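You operate a simulated robot arm through the tools that you are given. There is no shell and no other tool. Be economical: measure what you need, move in short steps, check, and stop when the job is done.

You run a simulated two-armed robot. Do the job below in one go: nothing can be reset, and whatever is moved stays where it is left.

TASK
Pack the blue tape in the blue case, latch it and carry it to the small grey table.
Fine: lid closed, both yellow latches closed.

Only the result counts: the job must be done as asked and must still hold three seconds after the hand-in. Knocking over, shifting, dropping, spilling or breaking anything else fails it. A push-on lid holds only when it is set on centred and level and pressed home; a screw cap is set on level and turned clockwise until tight.

THE ROBOT
Two 6-joint arms with two-finger parallel grippers on one trunk, on a base that drives. Base frame: it is fixed to the floor where the robot stands at the start and does not move with it; the origin is under the middle of the robot, x ahead of it, y to its left, z up. Lengths are in m, angles in rad, forces in N, time in s.
The left shoulder is at the start at [0.07, 0.166, 1.445], the right one opposite. With the tool pointing down near the work surface each hand reaches from about 0.32 to 0.76 m from the robot's upright axis, wherever it stands, measured 20 degrees to its own side. Places, roughly: a1 case [0.5, 0, 0.8]; blue case lid [0.6, 0, 0.9]; left yellow latch [0.3, 0.1, 0.8]; right yellow latch [0.3, -0.1, 0.8]; small grey table [0.6, -0.9, 0.7]. Payload 3.91 kg a hand.
Tool frame (each hand has its own): the origin (TCP) lies between the finger pads and is the grasp point; the fingertips stand 0.03 m ahead of it; z points along the fingers, y is the line along which they close. The gripper opens to 0.11 m. The fingers are 0.02 m wide and 0.01 m thick; the gripper's body (0.048 by 0.112 m) begins 0.055 m behind the TCP.
Orientation is that of the tool frame in the base frame, as a unit quaternion [w, x, y, z]. With the fingers straight down and closing along the base's y, the tool's x points along the base's -x, its y along +y and its z along -z.

THE INTERFACE
- The arms move only by the tool move_arm. It takes "left_rows", "right_rows" or both (then of equal length, played together; a hand with none holds still); each is a list of rows, each a list of 3 entries, a list of its own where there are three numbers: the shift along the tool's x, y, z in m, then the turn, a rotation vector about the tool's x, y, z in rad, then the finger opening in m, from 0 to 0.11. In form: [[[dx, dy, dz], [rx, ry, rz], fingers], ...]. A call has 1 to 12 rows; each row shifts and turns the commanded pose from where the row before left it, along the tool's axes as they then stand. Each row takes 0.2 s and may step no farther than 0.05 m and 0.15 rad from the row before; otherwise, or with a gripper value out of range, the whole call is refused. Where a pose cannot be reached the arm comes as near as it can. A force on the tool above 60 N (or 10 N above the force at the start of the call, whichever is more), or a blocked arm, ends the call early, and 0.2 s more pass. The fingers move at their own pace (about 0.108 m/s each) and stop on an object; they squeeze with about 23 N. The grip force told is the motor's: it shows also when the fingers shut on nothing. Time passes only in rows, and 0.2 s behind the last, so rows that do not move let the fingers close. The reply holds the time, the measured pose of the TCP, the force on the tool along the base axes, the opening and the grip force, in the units named above and with some noise.
- Cameras (640 x 400 px; columns grow to the right, rows downward): "scene" is now at [0.1033, -0.0158, 1.6293]; the picture's right is [-0.27, -0.96, 0.00], its down [-0.90, 0.25, -0.36] and it looks along [0.35, -0.10, -0.93] (base axes); focal length 263 px, centre (320, 200). "left" rides on the left gripper at [0.077, -0.007, -0.114] in its tool frame; the picture's right is [0.09, 1.00, 0.00], its down [-0.80, 0.07, -0.59] and it looks along [-0.59, 0.05, 0.80] (tool axes); focal length 270 px, centre (320, 200). "right" rides on the right gripper at [0.077, 0.007, -0.114] in its tool frame; the picture's right is [-0.09, 1.00, 0.00], its down [-0.80, -0.07, -0.59] and it looks along [-0.59, -0.05, 0.80] (tool axes); focal length 270 px, centre (320, 200). There is no depth. A picture from a camera that has moved, and an enlarged one, comes with that camera's place and axes in the base frame and with its lens.
- snapshot(camera): a new picture of that camera. The clock stands still meanwhile.
- lift_body(by): slides the trunk up (or, below 0, down) by that many m; the arms and the scene camera ride with it, the base frame stays. It gives what a move gives, with no picture.
- base_move(legs): drives the robot by 1 to 6 legs, each [ahead, left, turn to the left] in m, m and rad, along the robot's own axes; the way and the turn of a leg run together, so that a leg with both is an arc; at most 1.5 m and 3.142 rad a leg. The arms and the cameras ride along, it lands a little off, and it stops where it bumps. It gives what a move gives.
- pan_tilt(pan, tilt): turns the head with the scene camera to pan (to the left, within 1.501 rad either way) and tilt (down, from -0.506 to 1.204), counted from straight ahead of the robot. It gives what a move gives.
- inspect(camera, box): a new picture of the part [left, top, right, bottom] of that camera's present view, enlarged. The clock stands still meanwhile.
- close_job(): hands the job in; it is judged then, once.

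Work in short steps. Places have to be worked out from the pictures, the camera data and where the tool is seen: move nearer, look again, correct. Check each grasp and each placing, and mend what went wrong. You have 120 turns and 92 pictures in all, those below and enlarged ones among them. Open the grippers and draw the arms clear of the work before you hand the job in, unless the task says otherwise; then end with one line.

The tools are called as name(argument=value, ...) on one line, values as JSON. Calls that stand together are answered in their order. move_arm: Moves the arms, as the interface text tells. Its arguments: {"type":"object","properties":{"left_rows":{"type":"array","items":{"type":"array"}},"right_rows":{"type":"array","items":{"type":"array"}}},"required":[]} The other tools are called the same way: lift_body (by) slides the trunk up or down; base_move (legs) drives the base; pan_tilt (pan, tilt) turns the head that bears the scene camera; snapshot (camera) takes a picture; inspect (camera, box) takes an enlarged picture of a part of a camera's view; close_job () hands the job in.

At the start:

```text
t: 0.0
left_ee_pos: [0.6674, 0.1776, 1.0004]
left_orientation: [0.0, 0.0, 1.0, 0.0]
left_force: [-0.4, -0.2, 0.4]
left_grip_width: 0.1101
left_grasp_force: 0.0
right_ee_pos: [0.4969, -0.316, 0.9992]
right_orientation: [0.0, 0.0, 1.0, 0.0]
right_force: [0.6, -0.8, 0.2]
right_grip_width: 0.1102
right_grasp_force: 0.1
trunk travel left (down, up): [-0.94, 0.0]
robot x, y, heading: [-0.0028, 0.0019, -0.001]
head pan, tilt: [-0.271, 1.201]
```

scene: 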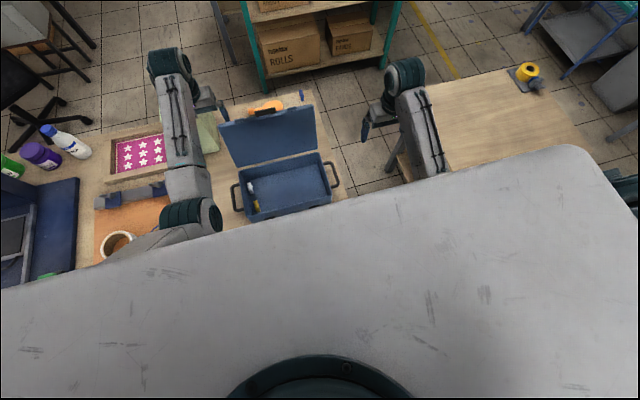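
right: 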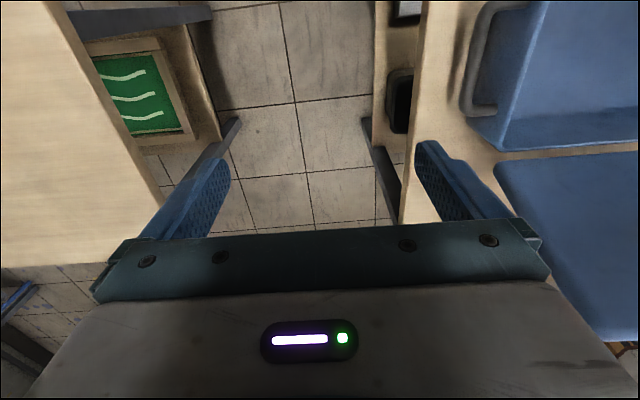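
left: 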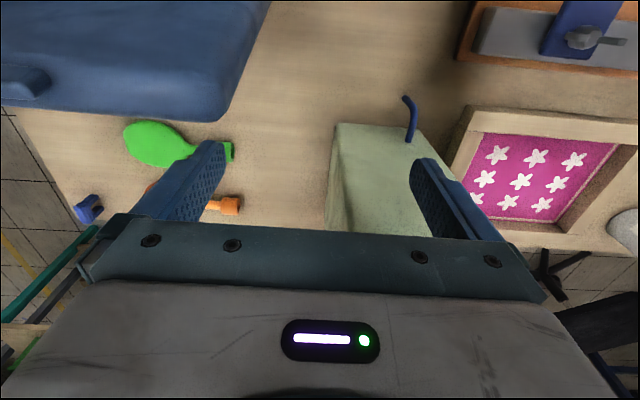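

The case stands open ahead of me and the blue tape isn't identified yet. I look straight ahead and enlarge the left part of the scene.

inspect(camera="scene", box=[0, 80, 240, 300])

inspect(camera="scene", box=[200, 60, 360, 220])

inspect(camera="scene", box=[360, 0, 640, 200])

```text
1.82 times, centred on (120, 190) of scene
camera zoom: at [0.1033, -0.0158, 1.6293], right [-0.27, -0.96, 0.0], down [-0.9, 0.25, -0.36], along [0.35, -0.1, -0.93], focal length 478 px, centre (684, 218)
```

zoom: 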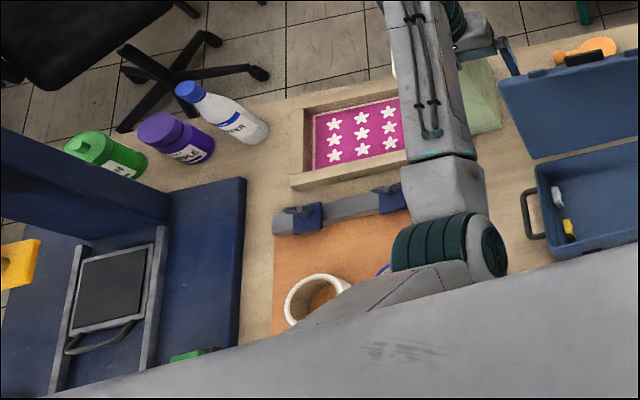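

```text
2.50 times, centred on (280, 140) of scene
camera zoom: at [0.1033, -0.0158, 1.6293], right [-0.27, -0.96, 0.0], down [-0.9, 0.25, -0.36], along [0.35, -0.1, -0.93], focal length 658 px, centre (420, 350)
```

zoom: 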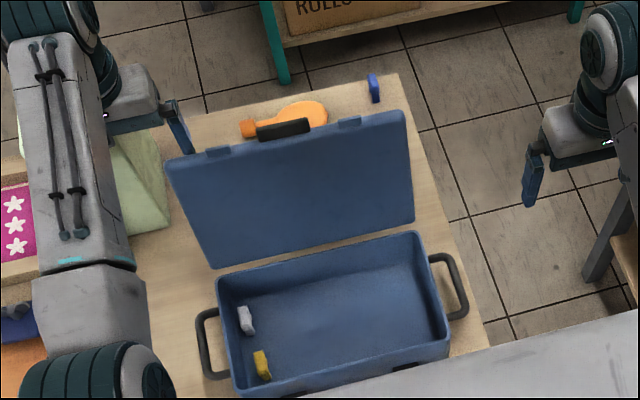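

```text
2.00 times, centred on (500, 100) of scene
camera zoom: at [0.1033, -0.0158, 1.6293], right [-0.27, -0.96, 0.0], down [-0.9, 0.25, -0.36], along [0.35, -0.1, -0.93], focal length 526 px, centre (-40, 400)
```

zoom: 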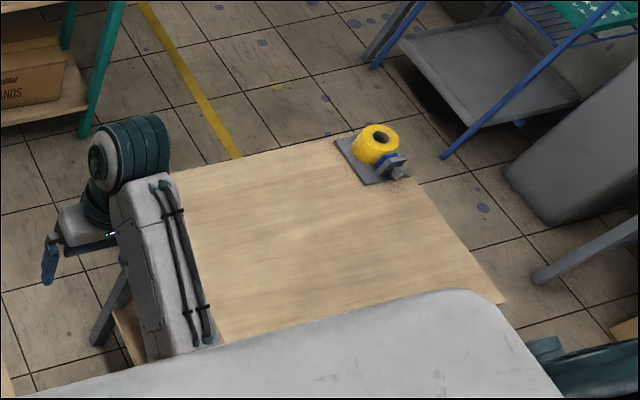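

The blue tape may be hidden by the left arm, near the orange board. I pan the head left to look.

pan_tilt(pan=0.6, tilt=1.0)

snapshot(camera="scene")

inspect(camera="left", box=[40, 80, 280, 230])

```text
t: 1.2
left_ee_pos: [0.6667, 0.1774, 0.9988]
left_orientation: [0.0, 0.001, 1.0, -0.001]
left_force: [-0.3, 0.6, 0.0]
left_grip_width: 0.1097
left_grasp_force: 0.0
right_ee_pos: [0.4963, -0.3156, 1.0006]
right_orientation: [0.0, 0.0, 1.0, 0.0]
right_force: [0.3, 0.1, 0.4]
right_grip_width: 0.1102
right_grasp_force: 0.0
trunk travel left (down, up): [-0.94, 0.0]
robot x, y, heading: [-0.0053, 0.0006, -0.003]
head pan, tilt: [0.6, 1.0]
```

```text
85 pictures are left
camera scene: at [0.1069, 0.0384, 1.6418], right [0.56, -0.83, 0.0], down [-0.69, -0.47, -0.54], along [0.45, 0.3, -0.84], focal length 263 px, centre (320, 200)
```

scene: 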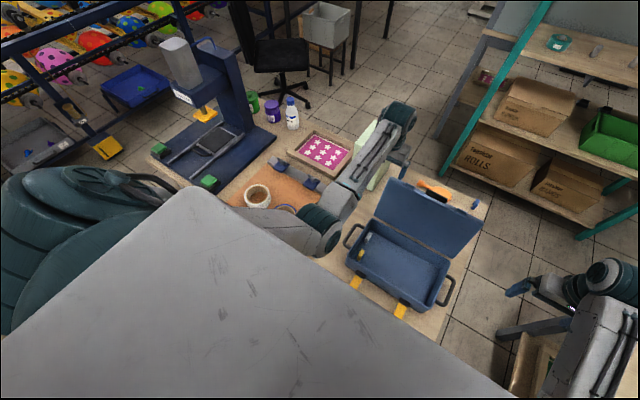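

```text
2.67 times, centred on (160, 155) of left
camera zoom: at [0.5893, 0.1702, 1.1157], right [-0.09, 1.0, 0.0], down [0.8, 0.07, 0.59], along [0.59, 0.05, -0.8], focal length 721 px, centre (747, 320)
```

zoom: 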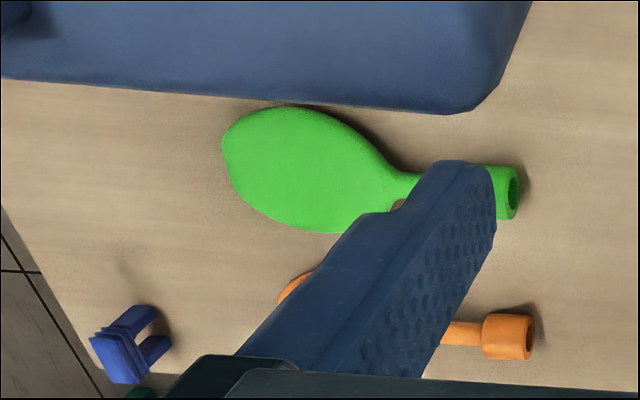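

The blue tape seems to sit on the orange board around (0.46, 0.42). I move the left hand above it at a safe height.

move_arm(left_rows=[[[0.03, 0.035, 0], [0, 0, 0], 0.11], [[0.03, 0.035, 0], [0, 0, 0], 0.11], [[0.03, 0.035, 0], [0, 0, 0], 0.11], [[0.03, 0.035, 0], [0, 0, 0], 0.11], [[0.03, 0.035, 0], [0, 0, 0], 0.11], [[0.03, 0.035, 0], [0, 0, 0], 0.11], [[0.027, 0.033, 0], [0, 0, 0], 0.11]])

snapshot(camera="left")

snapshot(camera="scene")

```text
t: 2.8
left_ee_pos: [0.4578, 0.4204, 1.0023]
left_orientation: [0.001, 0.001, 1.0, -0.001]
left_force: [0.1, -0.1, -0.1]
left_grip_width: 0.11
left_grasp_force: 0.1
right_ee_pos: [0.4957, -0.3147, 1.0013]
right_orientation: [0.001, 0.0, 1.0, -0.001]
right_force: [0.7, 0.4, -0.5]
right_grip_width: 0.1101
right_grasp_force: 0.0
trunk travel left (down, up): [-0.94, 0.0]
robot x, y, heading: [-0.0008, 0.002, -0.0]
head pan, tilt: [0.6, 1.0]
```

```text
83 pictures are left
camera left: at [0.38, 0.4132, 1.1179], right [-0.09, 1.0, 0.0], down [0.8, 0.07, 0.6], along [0.59, 0.05, -0.8], focal length 270 px, centre (320, 200)
```

left: 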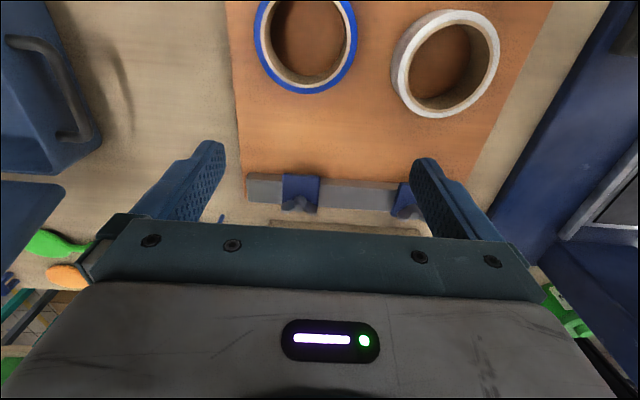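

```text
82 pictures are left
camera scene: at [0.1045, 0.0411, 1.642], right [0.56, -0.83, 0.0], down [-0.69, -0.48, -0.54], along [0.45, 0.3, -0.84], focal length 263 px, centre (320, 200)
```

scene: 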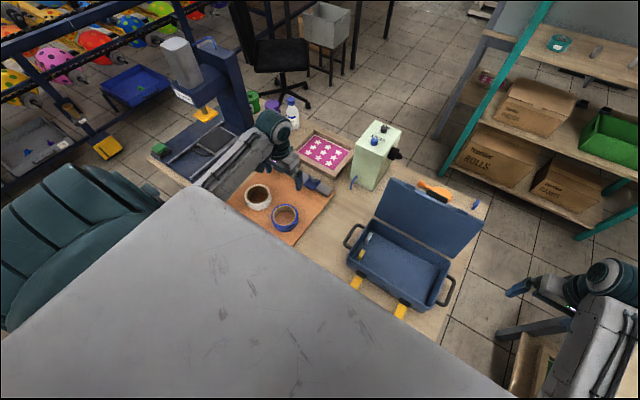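

Blue tape ring is around (0.413, 0.402), outer dia ~0.10. Before grasping, I look closely at the tape and the case with enlarged views.

inspect(camera="scene", box=[230, 160, 350, 250])

inspect(camera="scene", box=[330, 160, 500, 330])

```text
4.44 times, centred on (290, 205) of scene
camera zoom: at [0.1045, 0.0411, 1.642], right [0.56, -0.83, 0.0], down [-0.69, -0.48, -0.54], along [0.45, 0.3, -0.84], focal length 1169 px, centre (453, 178)
```

zoom: 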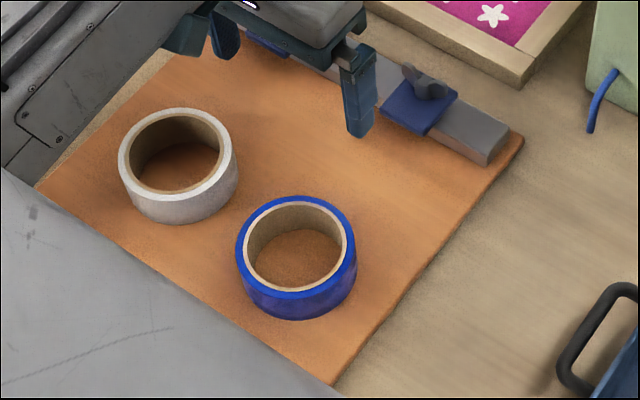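

```text
2.35 times, centred on (415, 245) of scene
camera zoom: at [0.1045, 0.0411, 1.642], right [0.56, -0.83, 0.0], down [-0.69, -0.48, -0.54], along [0.45, 0.3, -0.84], focal length 619 px, centre (96, 94)
```

zoom: 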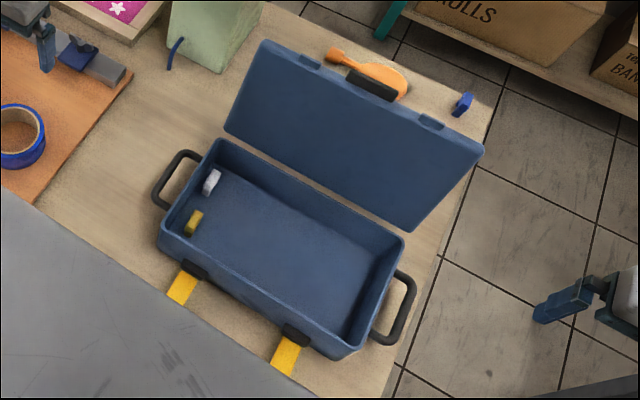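

Tape: centre ~(0.413, 0.399), wall radius ~0.042. Case rim about x 0.38–0.555, y ±0.13. I'll grip the ring's −y wall with one finger in the hole, so I go above it first and look.

move_arm(left_rows=[[[0.022, -0.032, 0.0], [0, 0, 0], 0.05], [[0.023, -0.031, 0.0], [0, 0, 0], 0.05], [[0, 0, 0.04], [0, 0, 0], 0.05], [[0, 0, 0.04], [0, 0, 0], 0.05], [[0, 0, 0.02], [0, 0, 0], 0.05]])

snapshot(camera="left")

snapshot(camera="scene")

```text
t: 4.0
left_ee_pos: [0.4136, 0.3565, 0.8996]
left_orientation: [0.0, 0.0, 1.0, 0.0]
left_force: [0.9, 0.4, -0.4]
left_grip_width: 0.05
left_grasp_force: 0.1
right_ee_pos: [0.4971, -0.3162, 1.0003]
right_orientation: [0.0, 0.0, 1.0, 0.0]
right_force: [-0.3, -0.1, -0.5]
right_grip_width: 0.1101
right_grasp_force: 0.0
trunk travel left (down, up): [-0.94, 0.0]
robot x, y, heading: [0.0002, -0.0018, -0.002]
head pan, tilt: [0.6, 1.0]
```

```text
79 pictures are left
camera left: at [0.3358, 0.3495, 1.0154], right [-0.09, 1.0, 0.0], down [0.8, 0.07, 0.6], along [0.59, 0.05, -0.8], focal length 270 px, centre (320, 200)
```

left: 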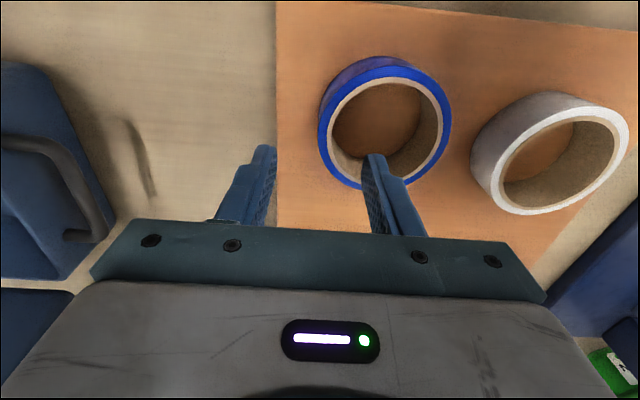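

```text
78 pictures are left
camera scene: at [0.1059, 0.038, 1.642], right [0.56, -0.83, 0.0], down [-0.69, -0.48, -0.54], along [0.45, 0.31, -0.84], focal length 263 px, centre (320, 200)
```

scene: 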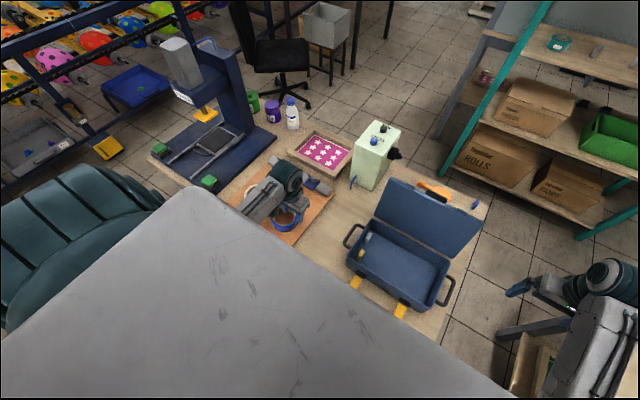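

Ring centre re-estimated near (0.405, 0.401). I nudge the hand and descend to straddle the −y wall, then close.

move_arm(left_rows=[[[0.006, 0.003, 0.03], [0, 0, 0], 0.05], [[0, 0, 0.025], [0, 0, 0], 0.05], [[0, 0, 0.014], [0, 0, 0], 0.05], [[0, 0, 0], [0, 0, 0], 0.0], [[0, 0, 0], [0, 0, 0], 0.0], [[0, 0, 0], [0, 0, 0], 0.0]])

snapshot(camera="left")

```text
t: 5.4
left_ee_pos: [0.4097, 0.3613, 0.8283]
left_orientation: [0.0, 0.0, 1.0, -0.001]
left_force: [-0.3, -1.2, -0.4]
left_grip_width: 0.0095
left_grasp_force: 22.8
right_ee_pos: [0.4978, -0.3162, 0.9997]
right_orientation: [0.0, 0.0, 1.0, -0.001]
right_force: [-0.4, 0.0, 0.2]
right_grip_width: 0.11
right_grasp_force: 0.0
trunk travel left (down, up): [-0.94, 0.0]
robot x, y, heading: [0.0005, -0.0002, 0.004]
head pan, tilt: [0.6, 1.0]
```

```text
77 pictures are left
camera left: at [0.331, 0.3532, 0.9452], right [-0.09, 1.0, 0.0], down [0.8, 0.07, 0.59], along [0.59, 0.05, -0.8], focal length 270 px, centre (320, 200)
```

left: 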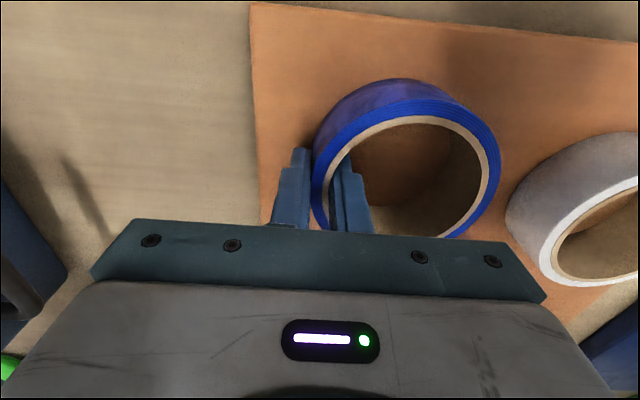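

The tape is gripped (wall 9.5 mm). I lift it and carry it over the case.

move_arm(left_rows=[[[0, 0, -0.045], [0, 0, 0], 0.0], [[0, 0, -0.045], [0, 0, 0], 0.0], [[0, 0, -0.045], [0, 0, 0], 0.0], [[-0.007, -0.048, -0.03], [0, 0, 0], 0.0], [[-0.007, -0.048, 0], [0, 0, 0], 0.0], [[-0.007, -0.048, 0], [0, 0, 0], 0.0], [[-0.007, -0.048, 0], [0, 0, 0], 0.0], [[-0.007, -0.048, 0], [0, 0, 0], 0.0], [[-0.007, -0.048, 0], [0, 0, 0], 0.0], [[-0.007, -0.048, 0], [0, 0, 0], 0.0], [[-0.007, -0.048, 0], [0, 0, 0], 0.0], [[-0.006, -0.046, 0], [0, 0, 0], 0.0]])

pan_tilt(pan=0.0, tilt=1.0)

snapshot(camera="scene")

snapshot(camera="left")

```text
refused: row 4 steps farther than a row can; nothing moved
```

```text
t: 6.4
left_ee_pos: [0.4093, 0.3601, 0.8289]
left_orientation: [0.0, 0.0, 1.0, 0.001]
left_force: [0.6, 0.0, -0.7]
left_grip_width: 0.0095
left_grasp_force: 22.1
right_ee_pos: [0.4974, -0.3168, 1.0002]
right_orientation: [-0.001, 0.0, 1.0, 0.0]
right_force: [0.6, -0.2, 0.1]
right_grip_width: 0.11
right_grasp_force: 0.2
trunk travel left (down, up): [-0.94, 0.0]
robot x, y, heading: [0.0011, 0.0008, -0.0]
head pan, tilt: [0.0, 1.0]
```

```text
76 pictures are left
camera scene: at [0.119, -0.0006, 1.6419], right [0.0, -1.0, 0.0], down [-0.84, 0.0, -0.54], along [0.54, 0.0, -0.84], focal length 263 px, centre (320, 200)
```

scene: 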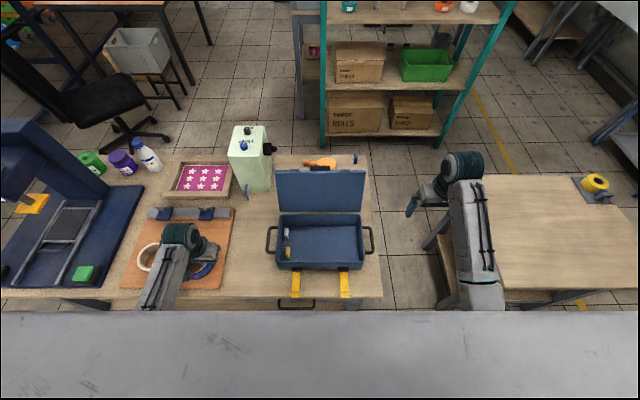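

```text
75 pictures are left
camera left: at [0.331, 0.3534, 0.9453], right [-0.09, 1.0, 0.0], down [0.8, 0.07, 0.59], along [0.59, 0.05, -0.8], focal length 270 px, centre (320, 200)
```

left: 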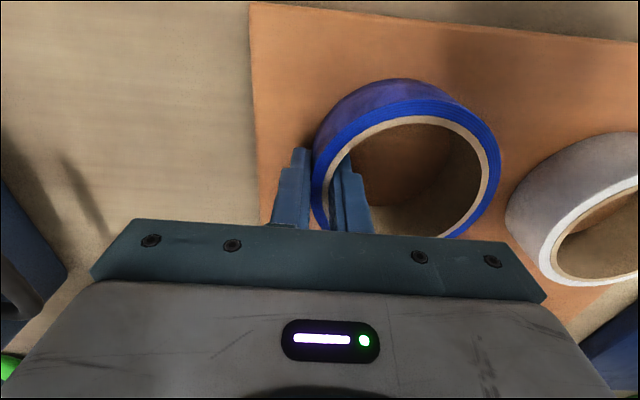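

One row was too long, so the call was refused. I repeat it with the lift separated.

move_arm(left_rows=[[[0, 0, -0.048], [0, 0, 0], 0.0], [[0, 0, -0.048], [0, 0, 0], 0.0], [[0, 0, -0.048], [0, 0, 0], 0.0], [[-0.007, -0.048, 0], [0, 0, 0], 0.0], [[-0.007, -0.048, 0], [0, 0, 0], 0.0], [[-0.007, -0.048, 0], [0, 0, 0], 0.0], [[-0.007, -0.048, 0], [0, 0, 0], 0.0], [[-0.007, -0.048, 0], [0, 0, 0], 0.0], [[-0.007, -0.048, 0], [0, 0, 0], 0.0], [[-0.007, -0.048, 0], [0, 0, 0], 0.0], [[-0.007, -0.048, 0], [0, 0, 0], 0.0], [[-0.006, -0.046, 0], [0, 0, 0], 0.0]])

snapshot(camera="scene")

snapshot(camera="left")

```text
t: 8.3
left_ee_pos: [0.444, 0.191, 0.9478]
left_orientation: [-0.012, -0.003, 0.997, 0.079]
left_force: [0.1, 0.5, 0.2]
left_grip_width: 0.0001
left_grasp_force: 23.2
left hand out of reach, approached as far as the arm can: row 9
right_ee_pos: [0.4985, -0.314, 0.9998]
right_orientation: [0.0, 0.001, 1.0, 0.0]
right_force: [1.2, 0.3, -0.5]
right_grip_width: 0.1102
right_grasp_force: 0.0
trunk travel left (down, up): [-0.94, 0.0]
robot x, y, heading: [-0.0027, -0.0036, 0.0]
head pan, tilt: [0.0, 1.0]
stopped in row 9 (left hand): the arm was blocked; the commanded pose is now the measured one
```

```text
74 pictures are left
camera scene: at [0.1198, 0.0024, 1.6418], right [0.0, -1.0, 0.0], down [-0.84, 0.0, -0.54], along [0.54, 0.0, -0.84], focal length 263 px, centre (320, 200)
```

scene: 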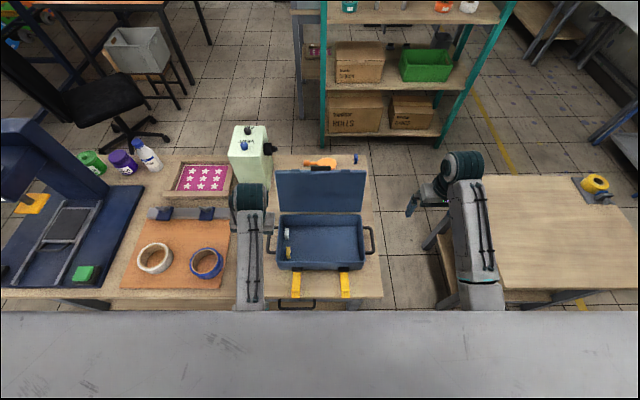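

```text
73 pictures are left
camera left: at [0.3696, 0.1661, 1.0632], right [-0.09, 0.98, 0.16], down [0.81, -0.02, 0.58], along [0.57, 0.18, -0.8], focal length 270 px, centre (320, 200)
```

left: 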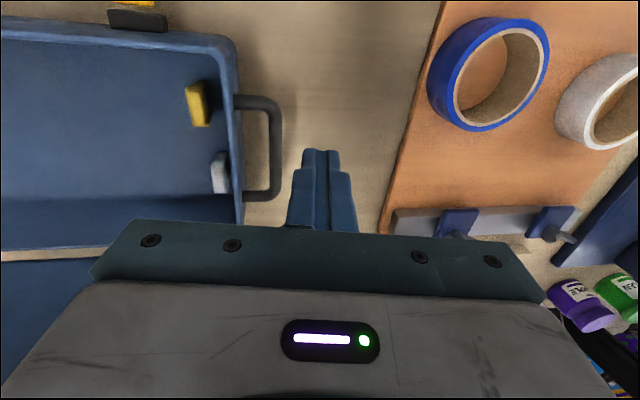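

The tape slipped out during the lift and appears to be back on the board; the left arm also got blocked reaching across. I check how the tape lies.

inspect(camera="scene", box=[120, 200, 290, 310])

```text
3.64 times, centred on (205, 255) of scene
camera zoom: at [0.1198, 0.0024, 1.6418], right [0.0, -1.0, 0.0], down [-0.84, 0.0, -0.54], along [0.54, 0.0, -0.84], focal length 956 px, centre (738, 0)
```

zoom: 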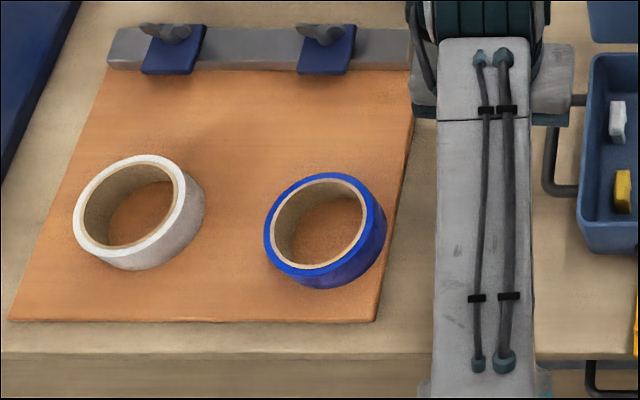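

The tape lies flat near (0.41, 0.373). I untilt the left hand while moving back over the ring's −y wall, then look again.

move_arm(left_rows=[[[0.008, 0.03, 0], [0.08, -0.012, 0.003], 0.0], [[0.008, 0.03, 0], [0.078, -0.012, 0.003], 0.03], [[0.008, 0.03, 0], [0, 0, 0], 0.05], [[0.01, 0.048, 0], [0, 0, 0], 0.05]])

snapshot(camera="left")

```text
t: 9.3
left_ee_pos: [0.4082, 0.3292, 0.9544]
left_orientation: [0.0, 0.002, 1.0, -0.002]
left_force: [-0.1, 0.5, 0.9]
left_grip_width: 0.0501
left_grasp_force: 0.0
right_ee_pos: [0.4963, -0.3125, 1.0006]
right_orientation: [0.0, 0.0, 1.0, -0.001]
right_force: [-1.1, 0.4, 0.0]
right_grip_width: 0.11
right_grasp_force: 0.2
trunk travel left (down, up): [-0.94, 0.0]
robot x, y, heading: [-0.001, 0.0007, -0.005]
head pan, tilt: [0.0, 1.0]
```

```text
71 pictures are left
camera left: at [0.3306, 0.3227, 1.0717], right [-0.09, 1.0, 0.0], down [0.8, 0.07, 0.59], along [0.59, 0.05, -0.8], focal length 270 px, centre (320, 200)
```

left: 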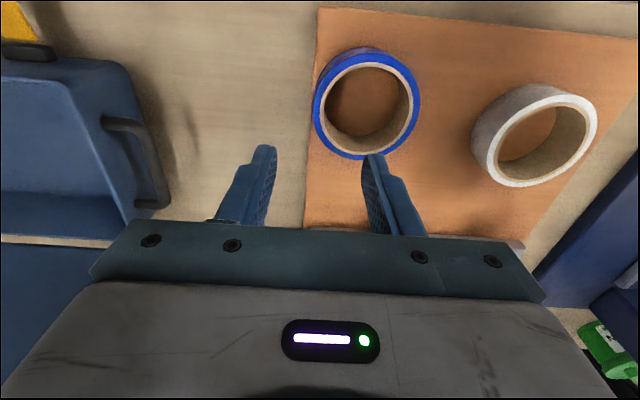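

Well aligned over the −y wall (y≈0.329). I descend deeper this time (tips almost at the board) and close with longer hold.

move_arm(left_rows=[[[0, 0, 0.045], [0, 0, 0], 0.05], [[0, 0, 0.045], [0, 0, 0], 0.05], [[0, 0, 0.03], [0, 0, 0], 0.05], [[0, 0, 0.008], [0, 0, 0], 0.05], [[0, 0, 0.004], [0, 0, 0], 0.05]])

snapshot(camera="left")

inspect(camera="scene", box=[120, 200, 290, 310])

```text
t: 10.5
left_ee_pos: [0.4079, 0.3264, 0.8244]
left_orientation: [0.0, 0.001, 1.0, 0.0]
left_force: [0.5, 0.1, 1.1]
left_grip_width: 0.0502
left_grasp_force: 0.0
right_ee_pos: [0.4967, -0.3153, 0.999]
right_orientation: [0.0, 0.001, 1.0, -0.001]
right_force: [0.0, -0.2, -0.7]
right_grip_width: 0.1098
right_grasp_force: 0.2
trunk travel left (down, up): [-0.94, 0.0]
robot x, y, heading: [0.0013, -0.0027, -0.001]
head pan, tilt: [0.0, 1.0]
```

```text
70 pictures are left
camera left: at [0.3309, 0.3186, 0.9386], right [-0.09, 1.0, 0.0], down [0.8, 0.07, 0.59], along [0.59, 0.05, -0.8], focal length 270 px, centre (320, 200)
```

left: 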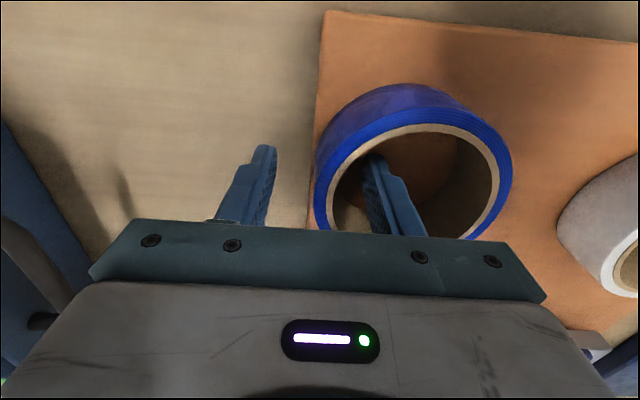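

```text
3.64 times, centred on (205, 255) of scene
camera zoom: at [0.1188, -0.0002, 1.6419], right [0.0, -1.0, 0.0], down [-0.84, 0.0, -0.54], along [0.54, 0.0, -0.84], focal length 956 px, centre (738, 0)
```

zoom: 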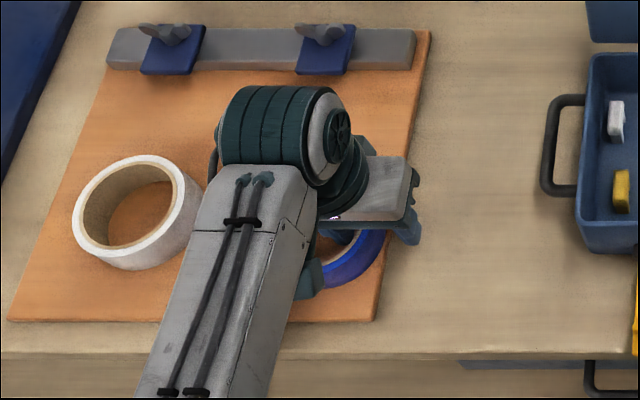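

The fingers straddle the wall; ring centre is ~5 mm nearer to me, so I shift slightly, close, and lift slowly a few cm.

move_arm(left_rows=[[[0.006, 0.002, 0.001], [0, 0, 0], 0.05], [[0, 0, 0], [0, 0, 0], 0.0], [[0, 0, 0], [0, 0, 0], 0.0], [[0, 0, 0], [0, 0, 0], 0.0], [[0, 0, -0.01], [0, 0, 0], 0.0], [[0, 0, -0.01], [0, 0, 0], 0.0], [[0, 0, -0.015], [0, 0, 0], 0.0], [[0, 0, -0.015], [0, 0, 0], 0.0]])

snapshot(camera="left")

```text
t: 12.3
left_ee_pos: [0.4026, 0.3269, 0.8731]
left_orientation: [0.0, 0.0, 1.0, 0.0]
left_force: [-0.4, 0.5, -1.2]
left_grip_width: 0.009
left_grasp_force: 23.3
right_ee_pos: [0.498, -0.3157, 0.9999]
right_orientation: [-0.001, 0.0, 1.0, 0.0]
right_force: [-0.7, 0.0, 0.1]
right_grip_width: 0.1102
right_grasp_force: 0.1
trunk travel left (down, up): [-0.94, 0.0]
robot x, y, heading: [0.002, 0.0001, 0.002]
head pan, tilt: [0.0, 1.0]
```

```text
68 pictures are left
camera left: at [0.3256, 0.3206, 0.9892], right [-0.09, 1.0, 0.0], down [0.8, 0.07, 0.59], along [0.59, 0.05, -0.8], focal length 270 px, centre (320, 200)
```

left: 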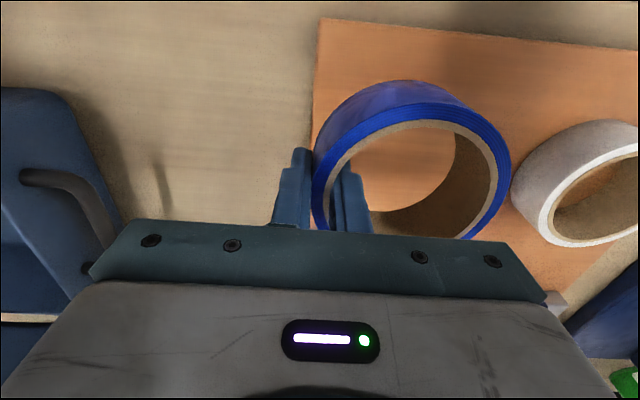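

The tape is held and off the board. I lift it slowly to about z 1.0 and move forward in x.

move_arm(left_rows=[[[0, 0, -0.018], [0, 0, 0], 0.0], [[0, 0, -0.018], [0, 0, 0], 0.0], [[0, 0, -0.02], [0, 0, 0], 0.0], [[0, 0, -0.02], [0, 0, 0], 0.0], [[0, 0, -0.02], [0, 0, 0], 0.0], [[0, 0, -0.02], [0, 0, 0], 0.0], [[-0.01, 0, -0.01], [0, 0, 0], 0.0], [[-0.015, 0, 0], [0, 0, 0], 0.0], [[-0.015, 0, 0], [0, 0, 0], 0.0], [[-0.015, 0, 0], [0, 0, 0], 0.0], [[-0.01, 0, 0], [0, 0, 0], 0.0]])

snapshot(camera="left")

```text
t: 14.7
left_ee_pos: [0.4676, 0.3285, 0.9997]
left_orientation: [0.001, 0.0, 1.0, -0.001]
left_force: [-0.8, -0.1, -0.2]
left_grip_width: 0.009
left_grasp_force: 22.4
right_ee_pos: [0.4979, -0.3157, 1.0003]
right_orientation: [0.0, 0.0, 1.0, 0.0]
right_force: [0.4, 0.0, -0.3]
right_grip_width: 0.1101
right_grasp_force: 0.1
trunk travel left (down, up): [-0.94, 0.0]
robot x, y, heading: [-0.0006, -0.0003, -0.004]
head pan, tilt: [0.0, 1.0]
```

```text
67 pictures are left
camera left: at [0.3909, 0.3215, 1.1146], right [-0.09, 1.0, 0.0], down [0.8, 0.07, 0.59], along [0.59, 0.05, -0.8], focal length 270 px, centre (320, 200)
```

left: 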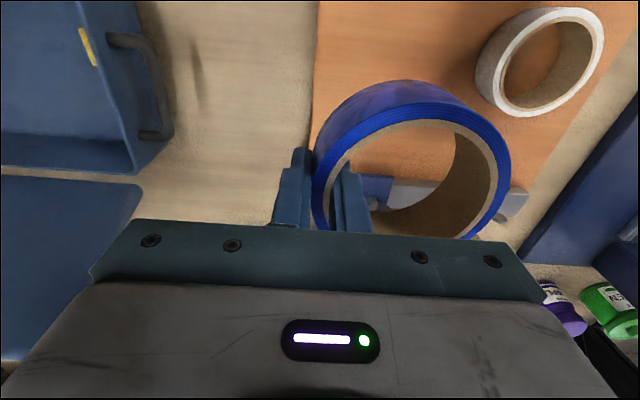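

The tape is still firmly held at z 1.0. Now I drive the base 0.39 m to the right so that the left hand comes over the case.

base_move(legs=[[0, -0.2, 0], [0, -0.19, 0]])

snapshot(camera="scene")

snapshot(camera="left")

```text
t: 17.5
left_ee_pos: [0.4685, -0.0597, 0.9979]
left_orientation: [0.0, 0.004, 1.0, -0.002]
left_force: [0.3, -0.2, 0.0]
left_grip_width: 0.0091
left_grasp_force: 22.8
right_ee_pos: [0.4943, -0.7041, 1.0002]
right_orientation: [0.0, 0.004, 1.0, -0.002]
right_force: [0.1, -0.4, 0.8]
right_grip_width: 0.11
right_grasp_force: 0.1
trunk travel left (down, up): [-0.94, 0.0]
robot x, y, heading: [0.004, -0.3867, -0.007]
head pan, tilt: [0.0, 1.0]
```

```text
66 pictures are left
camera scene: at [0.118, -0.3833, 1.6418], right [-0.01, -1.0, 0.0], down [-0.84, 0.0, -0.54], along [0.54, -0.01, -0.84], focal length 263 px, centre (320, 200)
```

scene: 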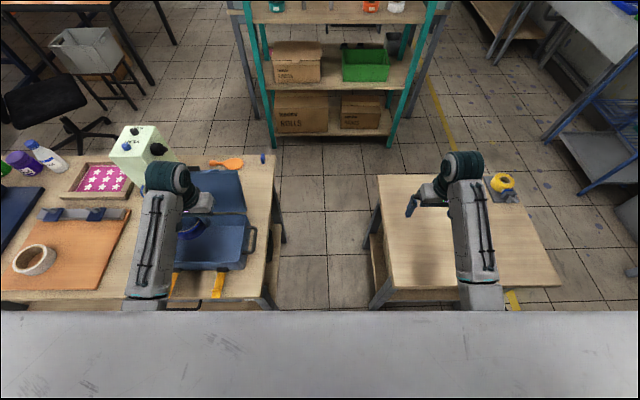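

```text
65 pictures are left
camera left: at [0.392, -0.0655, 1.1137], right [-0.08, 1.0, 0.0], down [0.8, 0.07, 0.59], along [0.59, 0.04, -0.8], focal length 270 px, centre (320, 200)
```

left: 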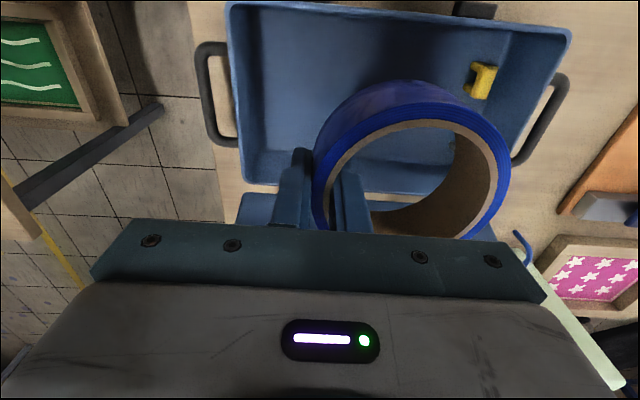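

The tape hangs over the case interior with clearance all around. I lower it slowly until near the floor of the case.

move_arm(left_rows=[[[-0.003, 0, 0.025], [0, 0, 0], 0.0], [[0, 0, 0.025], [0, 0, 0], 0.0], [[0, 0, 0.025], [0, 0, 0], 0.0], [[0, 0, 0.025], [0, 0, 0], 0.0], [[0, 0, 0.025], [0, 0, 0], 0.0], [[0, 0, 0.025], [0, 0, 0], 0.0], [[0, 0, 0.012], [0, 0, 0], 0.0]])

snapshot(camera="left")

```text
t: 19.1
left_ee_pos: [0.4741, -0.0626, 0.8371]
left_orientation: [0.0, 0.005, 1.0, 0.001]
left_force: [-0.5, 0.4, 0.1]
left_grip_width: 0.0089
left_grasp_force: 22.9
right_ee_pos: [0.4931, -0.7073, 1.0004]
right_orientation: [0.0, 0.005, 1.0, 0.0]
right_force: [-1.0, -0.2, 0.1]
right_grip_width: 0.1102
right_grasp_force: 0.1
trunk travel left (down, up): [-0.94, 0.0]
robot x, y, heading: [0.0035, -0.3866, -0.012]
head pan, tilt: [0.0, 1.0]
```

```text
64 pictures are left
camera left: at [0.3962, -0.0692, 0.9528], right [-0.08, 1.0, 0.0], down [0.8, 0.06, 0.59], along [0.59, 0.05, -0.8], focal length 270 px, centre (320, 200)
```

left: 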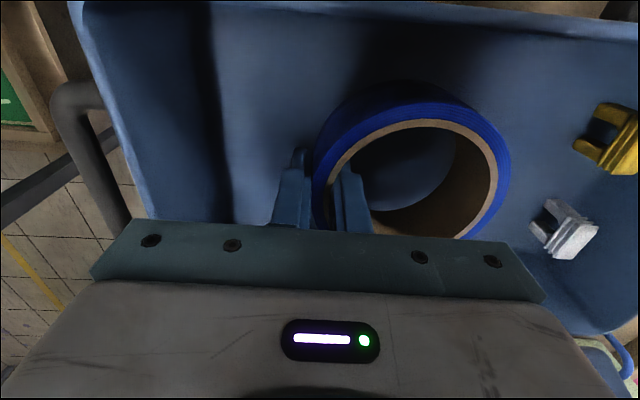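

Close to the floor; I creep down with small steps watching the force.

move_arm(left_rows=[[[0, 0, 0.005], [0, 0, 0], 0.0], [[0, 0, 0.004], [0, 0, 0], 0.0], [[0, 0, 0.003], [0, 0, 0], 0.0]])

```text
t: 19.9
left_ee_pos: [0.4732, -0.0627, 0.8253]
left_orientation: [0.001, 0.004, 1.0, 0.0]
left_force: [1.2, -0.2, 0.2]
left_grip_width: 0.0091
left_grasp_force: 23.1
right_ee_pos: [0.4945, -0.707, 0.9992]
right_orientation: [0.001, 0.004, 1.0, 0.0]
right_force: [-0.5, 0.4, 0.1]
right_grip_width: 0.1101
right_grasp_force: 0.0
trunk travel left (down, up): [-0.94, 0.0]
robot x, y, heading: [-0.0025, -0.3858, -0.008]
head pan, tilt: [0.0, 1.0]
```

No contact yet; I go a few millimetres lower.

move_arm(left_rows=[[[0, 0, 0.003], [0, 0, 0], 0.0], [[0, 0, 0.003], [0, 0, 0], 0.0]])

```text
t: 20.5
left_ee_pos: [0.4728, -0.0632, 0.8188]
left_orientation: [-0.001, 0.005, 1.0, 0.0]
left_force: [-0.9, -0.2, -0.5]
left_grip_width: 0.0089
left_grasp_force: 23.4
right_ee_pos: [0.4942, -0.7058, 0.9996]
right_orientation: [0.0, 0.005, 1.0, 0.0]
right_force: [-0.8, 0.2, -0.6]
right_grip_width: 0.1098
right_grasp_force: 0.1
trunk travel left (down, up): [-0.94, 0.0]
robot x, y, heading: [-0.0004, -0.389, -0.009]
head pan, tilt: [0.0, 1.0]
```

move_arm(left_rows=[[[0, 0, 0.003], [0, 0, 0], 0.0], [[0, 0, 0.002], [0, 0, 0], 0.0]])

```text
t: 21.1
left_ee_pos: [0.4734, -0.0631, 0.8167]
left_orientation: [0.002, 0.004, 1.0, 0.0]
left_force: [0.5, 2.7, 16.5]
left_grip_width: 0.0093
left_grasp_force: 23.4
right_ee_pos: [0.4921, -0.7075, 1.0004]
right_orientation: [0.0, 0.004, 1.0, 0.001]
right_force: [0.3, -0.4, 0.3]
right_grip_width: 0.1099
right_grasp_force: 0.1
trunk travel left (down, up): [-0.94, 0.0]
robot x, y, heading: [0.0001, -0.3843, -0.007]
head pan, tilt: [0.0, 1.0]
```

Contact with the case floor (16 N). I release, opening moderately, and rise straight up.

move_arm(left_rows=[[[0, 0, -0.002], [0, 0, 0], 0.04], [[0, 0, 0], [0, 0, 0], 0.04], [[0, 0, 0], [0, 0, 0], 0.04], [[0, 0, -0.03], [0, 0, 0], 0.04], [[0, 0, -0.045], [0, 0, 0], 0.04], [[0, 0, -0.045], [0, 0, 0], 0.04], [[0, 0, -0.045], [0, 0, 0], 0.04], [[0, 0, -0.045], [0, 0, 0], 0.04]])

snapshot(camera="left")

pan_tilt(pan=0.7, tilt=0.95)

snapshot(camera="scene")

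```text
t: 22.9
left_ee_pos: [0.4733, -0.0532, 1.0097]
left_orientation: [0.001, 0.004, 1.0, -0.001]
left_force: [0.8, -0.6, -0.8]
left_grip_width: 0.04
left_grasp_force: 0.1
left hand out of reach, approached as far as the arm can: row 8
right_ee_pos: [0.4941, -0.7066, 1.0001]
right_orientation: [0.0, 0.004, 1.0, -0.001]
right_force: [0.6, -0.2, 0.1]
right_grip_width: 0.11
right_grasp_force: 0.1
trunk travel left (down, up): [-0.94, 0.0]
robot x, y, heading: [-0.0012, -0.3833, -0.012]
head pan, tilt: [0.0, 1.0]
```

```text
63 pictures are left
camera left: at [0.3937, -0.0599, 1.1246], right [-0.08, 1.0, 0.0], down [0.8, 0.06, 0.6], along [0.6, 0.05, -0.8], focal length 270 px, centre (320, 200)
```

left: 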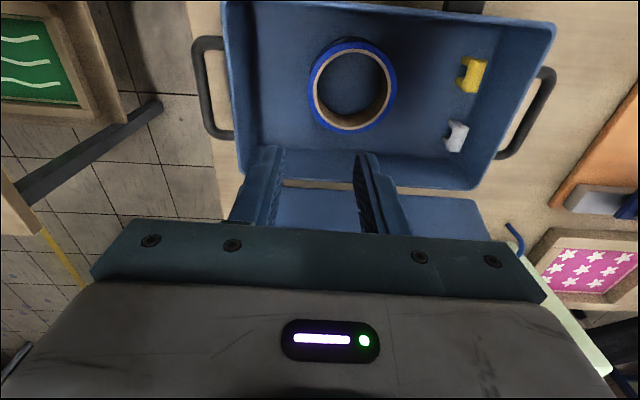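

```text
t: 23.9
left_ee_pos: [0.472, -0.0546, 1.009]
left_orientation: [0.003, 0.004, 1.0, 0.0]
left_force: [0.5, 0.4, 0.3]
left_grip_width: 0.04
left_grasp_force: 0.0
right_ee_pos: [0.4939, -0.7079, 0.9994]
right_orientation: [0.0, 0.004, 1.0, 0.0]
right_force: [0.1, -0.3, -0.1]
right_grip_width: 0.1097
right_grasp_force: 0.0
trunk travel left (down, up): [-0.94, 0.0]
robot x, y, heading: [-0.0001, -0.3874, -0.013]
head pan, tilt: [0.7, 0.949]
```

```text
62 pictures are left
camera scene: at [0.1043, -0.3425, 1.6455], right [0.64, -0.77, 0.0], down [-0.63, -0.52, -0.58], along [0.45, 0.37, -0.81], focal length 263 px, centre (320, 200)
```

scene: 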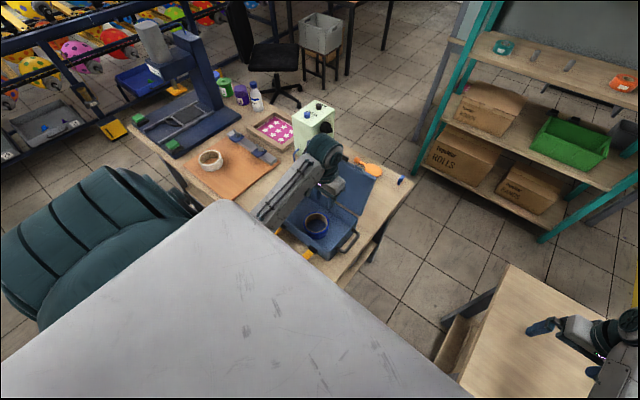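

The tape lies flat in the case. To close the lid (open ~107°, top edge near x 0.615, z 1.03) I'll bring the right hand behind it from the right side: first drive left so the right hand is in the gap between the tables, extend it forward, with left hand pulled in.

base_move(legs=[[0, 0.24, 0.01]])

move_arm(right_rows=[[[-0.035, 0.015, 0], [0, 0, 0], 0.02], [[-0.035, 0.015, 0], [0, 0, 0], 0.0], [[-0.035, 0.015, 0], [0, 0, 0], 0.0], [[-0.035, 0.015, 0], [0, 0, 0], 0.0], [[-0.035, 0.015, 0], [0, 0, 0], 0.0]])

pan_tilt(pan=0.0, tilt=0.95)

snapshot(camera="scene")

snapshot(camera="right")

```text
t: 25.7
left_ee_pos: [0.4699, 0.1888, 1.009]
left_orientation: [0.003, 0.0, 1.0, 0.001]
left_force: [-0.5, 0.0, 0.0]
left_grip_width: 0.04
left_grasp_force: 0.0
right_ee_pos: [0.4969, -0.4639, 0.9987]
right_orientation: [0.0, -0.001, 1.0, 0.001]
right_force: [-0.2, 0.8, 1.5]
right_grip_width: 0.1102
right_grasp_force: 0.0
trunk travel left (down, up): [-0.94, 0.0]
robot x, y, heading: [-0.0013, -0.1503, -0.001]
head pan, tilt: [0.7, 0.949]
```

```text
t: 26.9
left_ee_pos: [0.4709, 0.1902, 1.0064]
left_orientation: [0.002, 0.0, 1.0, -0.001]
left_force: [0.2, 0.8, -0.5]
left_grip_width: 0.0399
left_grasp_force: 0.0
right_ee_pos: [0.673, -0.3856, 0.9979]
right_orientation: [-0.001, 0.0, 1.0, -0.001]
right_force: [0.6, 1.1, -0.6]
right_grip_width: 0.0001
right_grasp_force: 23.0
trunk travel left (down, up): [-0.94, 0.0]
robot x, y, heading: [0.0007, -0.1451, -0.003]
head pan, tilt: [0.7, 0.949]
```

```text
t: 28.0
left_ee_pos: [0.4712, 0.1912, 1.0077]
left_orientation: [0.002, 0.0, 1.0, -0.001]
left_force: [0.7, -1.0, 0.7]
left_grip_width: 0.0396
left_grasp_force: 0.1
right_ee_pos: [0.6722, -0.3872, 0.9996]
right_orientation: [0.001, -0.001, 1.0, 0.0]
right_force: [-0.5, -0.2, -0.4]
right_grip_width: 0.0
right_grasp_force: 23.3
trunk travel left (down, up): [-0.94, 0.0]
robot x, y, heading: [0.0013, -0.147, 0.0]
head pan, tilt: [0.0, 0.949]
```

```text
61 pictures are left
camera scene: at [0.1218, -0.1469, 1.6455], right [0.0, -1.0, 0.0], down [-0.81, 0.0, -0.58], along [0.58, 0.0, -0.81], focal length 263 px, centre (320, 200)
```

scene: 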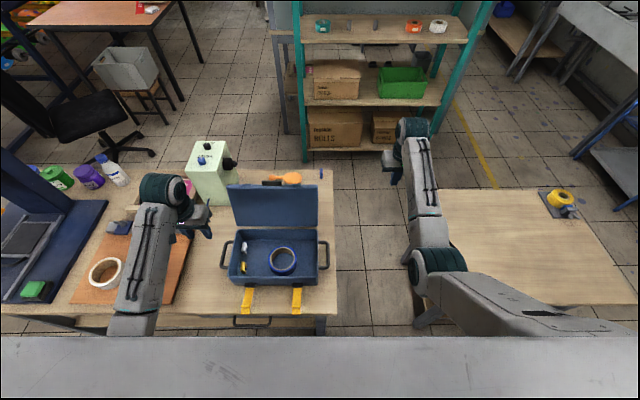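

```text
60 pictures are left
camera right: at [0.5946, -0.3806, 1.1135], right [0.09, 1.0, 0.0], down [0.8, -0.07, 0.59], along [0.59, -0.05, -0.8], focal length 270 px, centre (320, 200)
```

right: 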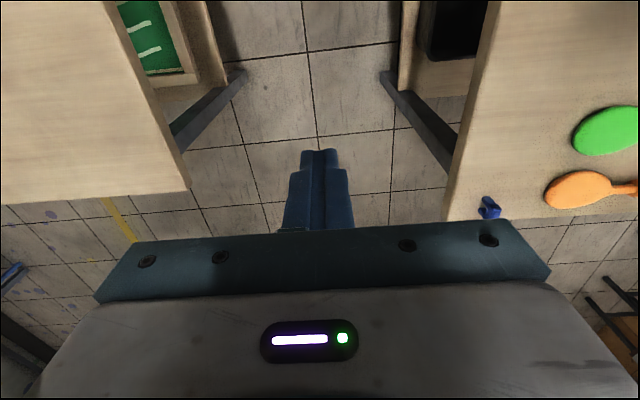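

The right hand is in the gap at (0.67, −0.387). I extend slightly and drive left 0.30 so the closed fingers come behind the lid at y≈−0.09.

move_arm(right_rows=[[[-0.02, 0, 0], [0, 0, 0], 0.0]], left_rows=[[[0.02, 0, 0], [0, 0, 0], 0.04]])

base_move(legs=[[0, 0.15, 0], [0, 0.15, 0]])

snapshot(camera="scene")

snapshot(camera="right")

```text
t: 28.4
left_ee_pos: [0.4503, 0.1899, 1.0092]
left_orientation: [0.003, 0.0, 1.0, -0.001]
left_force: [0.0, -0.1, 0.7]
left_grip_width: 0.0398
left_grasp_force: 0.1
right_ee_pos: [0.6909, -0.387, 0.9996]
right_orientation: [0.0, -0.001, 1.0, 0.0]
right_force: [0.3, -0.5, -0.3]
right_grip_width: 0.0
right_grasp_force: 23.6
trunk travel left (down, up): [-0.94, 0.0]
robot x, y, heading: [-0.0023, -0.144, 0.004]
head pan, tilt: [0.0, 0.949]
```

```text
t: 30.7
left_ee_pos: [0.4486, 0.4859, 1.0091]
left_orientation: [0.004, 0.0, 1.0, 0.0]
left_force: [0.2, 0.7, 0.1]
left_grip_width: 0.04
left_grasp_force: 0.1
right_ee_pos: [0.6921, -0.0907, 0.9984]
right_orientation: [-0.001, -0.001, 1.0, 0.002]
right_force: [0.7, 0.5, 0.1]
right_grip_width: 0.0001
right_grasp_force: 23.0
trunk travel left (down, up): [-0.94, 0.0]
robot x, y, heading: [-0.0008, 0.1516, 0.003]
head pan, tilt: [0.0, 0.949]
```

```text
59 pictures are left
camera scene: at [0.1212, 0.1471, 1.6455], right [0.0, -1.0, 0.0], down [-0.81, 0.0, -0.58], along [0.58, 0.0, -0.81], focal length 263 px, centre (320, 200)
```

scene: 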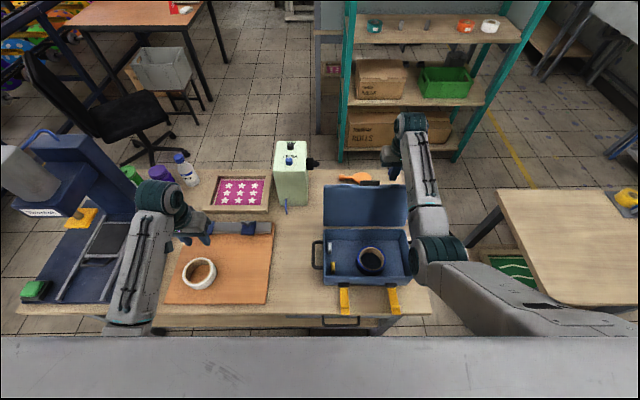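

```text
58 pictures are left
camera right: at [0.6145, -0.0852, 1.1134], right [0.09, 1.0, 0.0], down [0.8, -0.07, 0.59], along [0.59, -0.05, -0.8], focal length 270 px, centre (320, 200)
```

right: 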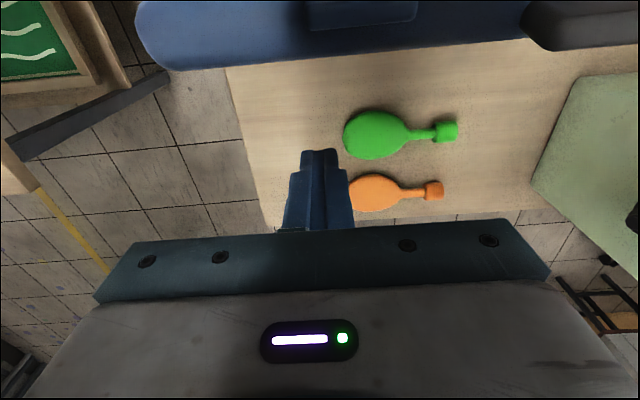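

The fingers are behind the lid. I pull toward me in modest steps to swing the lid past vertical.

move_arm(right_rows=[[[0.025, 0, 0], [0, 0, 0], 0.0], [[0.025, 0, 0], [0, 0, 0], 0.0], [[0.02, 0, 0], [0, 0, 0], 0.0], [[0.02, 0, 0], [0, 0, 0], 0.0], [[0.02, 0, 0], [0, 0, 0], 0.0], [[0.02, 0, 0], [0, 0, 0], 0.0]])

snapshot(camera="scene")

```text
t: 32.1
left_ee_pos: [0.449, 0.4888, 1.0098]
left_orientation: [0.002, -0.001, 1.0, -0.002]
left_force: [0.8, -0.6, 0.7]
left_grip_width: 0.0402
left_grasp_force: 0.1
right_ee_pos: [0.5611, -0.0908, 1.0003]
right_orientation: [0.0, -0.001, 1.0, 0.001]
right_force: [-0.3, -0.6, 0.6]
right_grip_width: 0.0001
right_grasp_force: 22.9
trunk travel left (down, up): [-0.94, 0.0]
robot x, y, heading: [0.0018, 0.1487, 0.007]
head pan, tilt: [0.0, 0.949]
```

```text
57 pictures are left
camera scene: at [0.12, 0.1501, 1.6456], right [0.0, -1.0, 0.0], down [-0.81, 0.0, -0.58], along [0.58, 0.0, -0.81], focal length 263 px, centre (320, 200)
```

scene: 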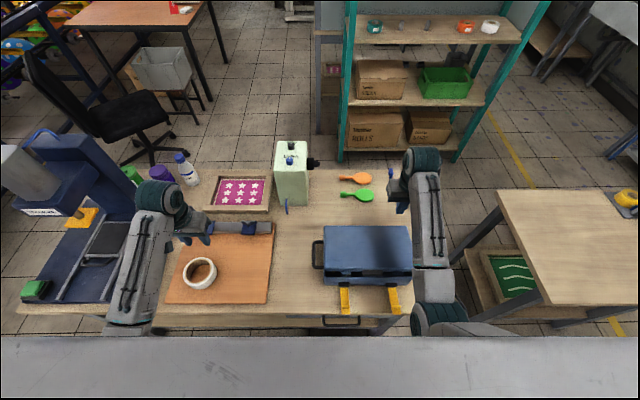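

The lid has swung shut. I inspect the front with the latches.

inspect(camera="scene", box=[300, 210, 430, 330])

```text
3.33 times, centred on (365, 270) of scene
camera zoom: at [0.12, 0.1501, 1.6456], right [0.0, -1.0, 0.0], down [-0.81, 0.0, -0.58], along [0.58, 0.0, -0.81], focal length 877 px, centre (170, -33)
```

zoom: 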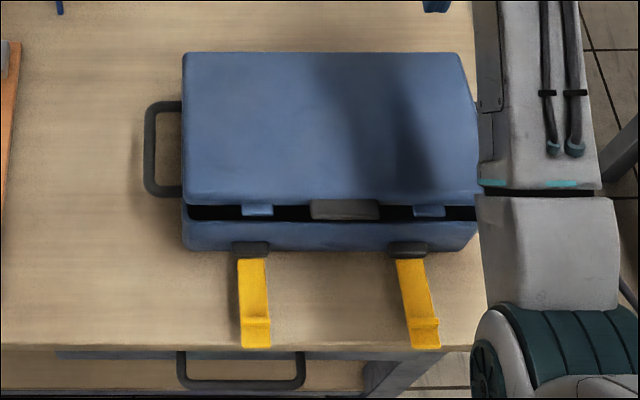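

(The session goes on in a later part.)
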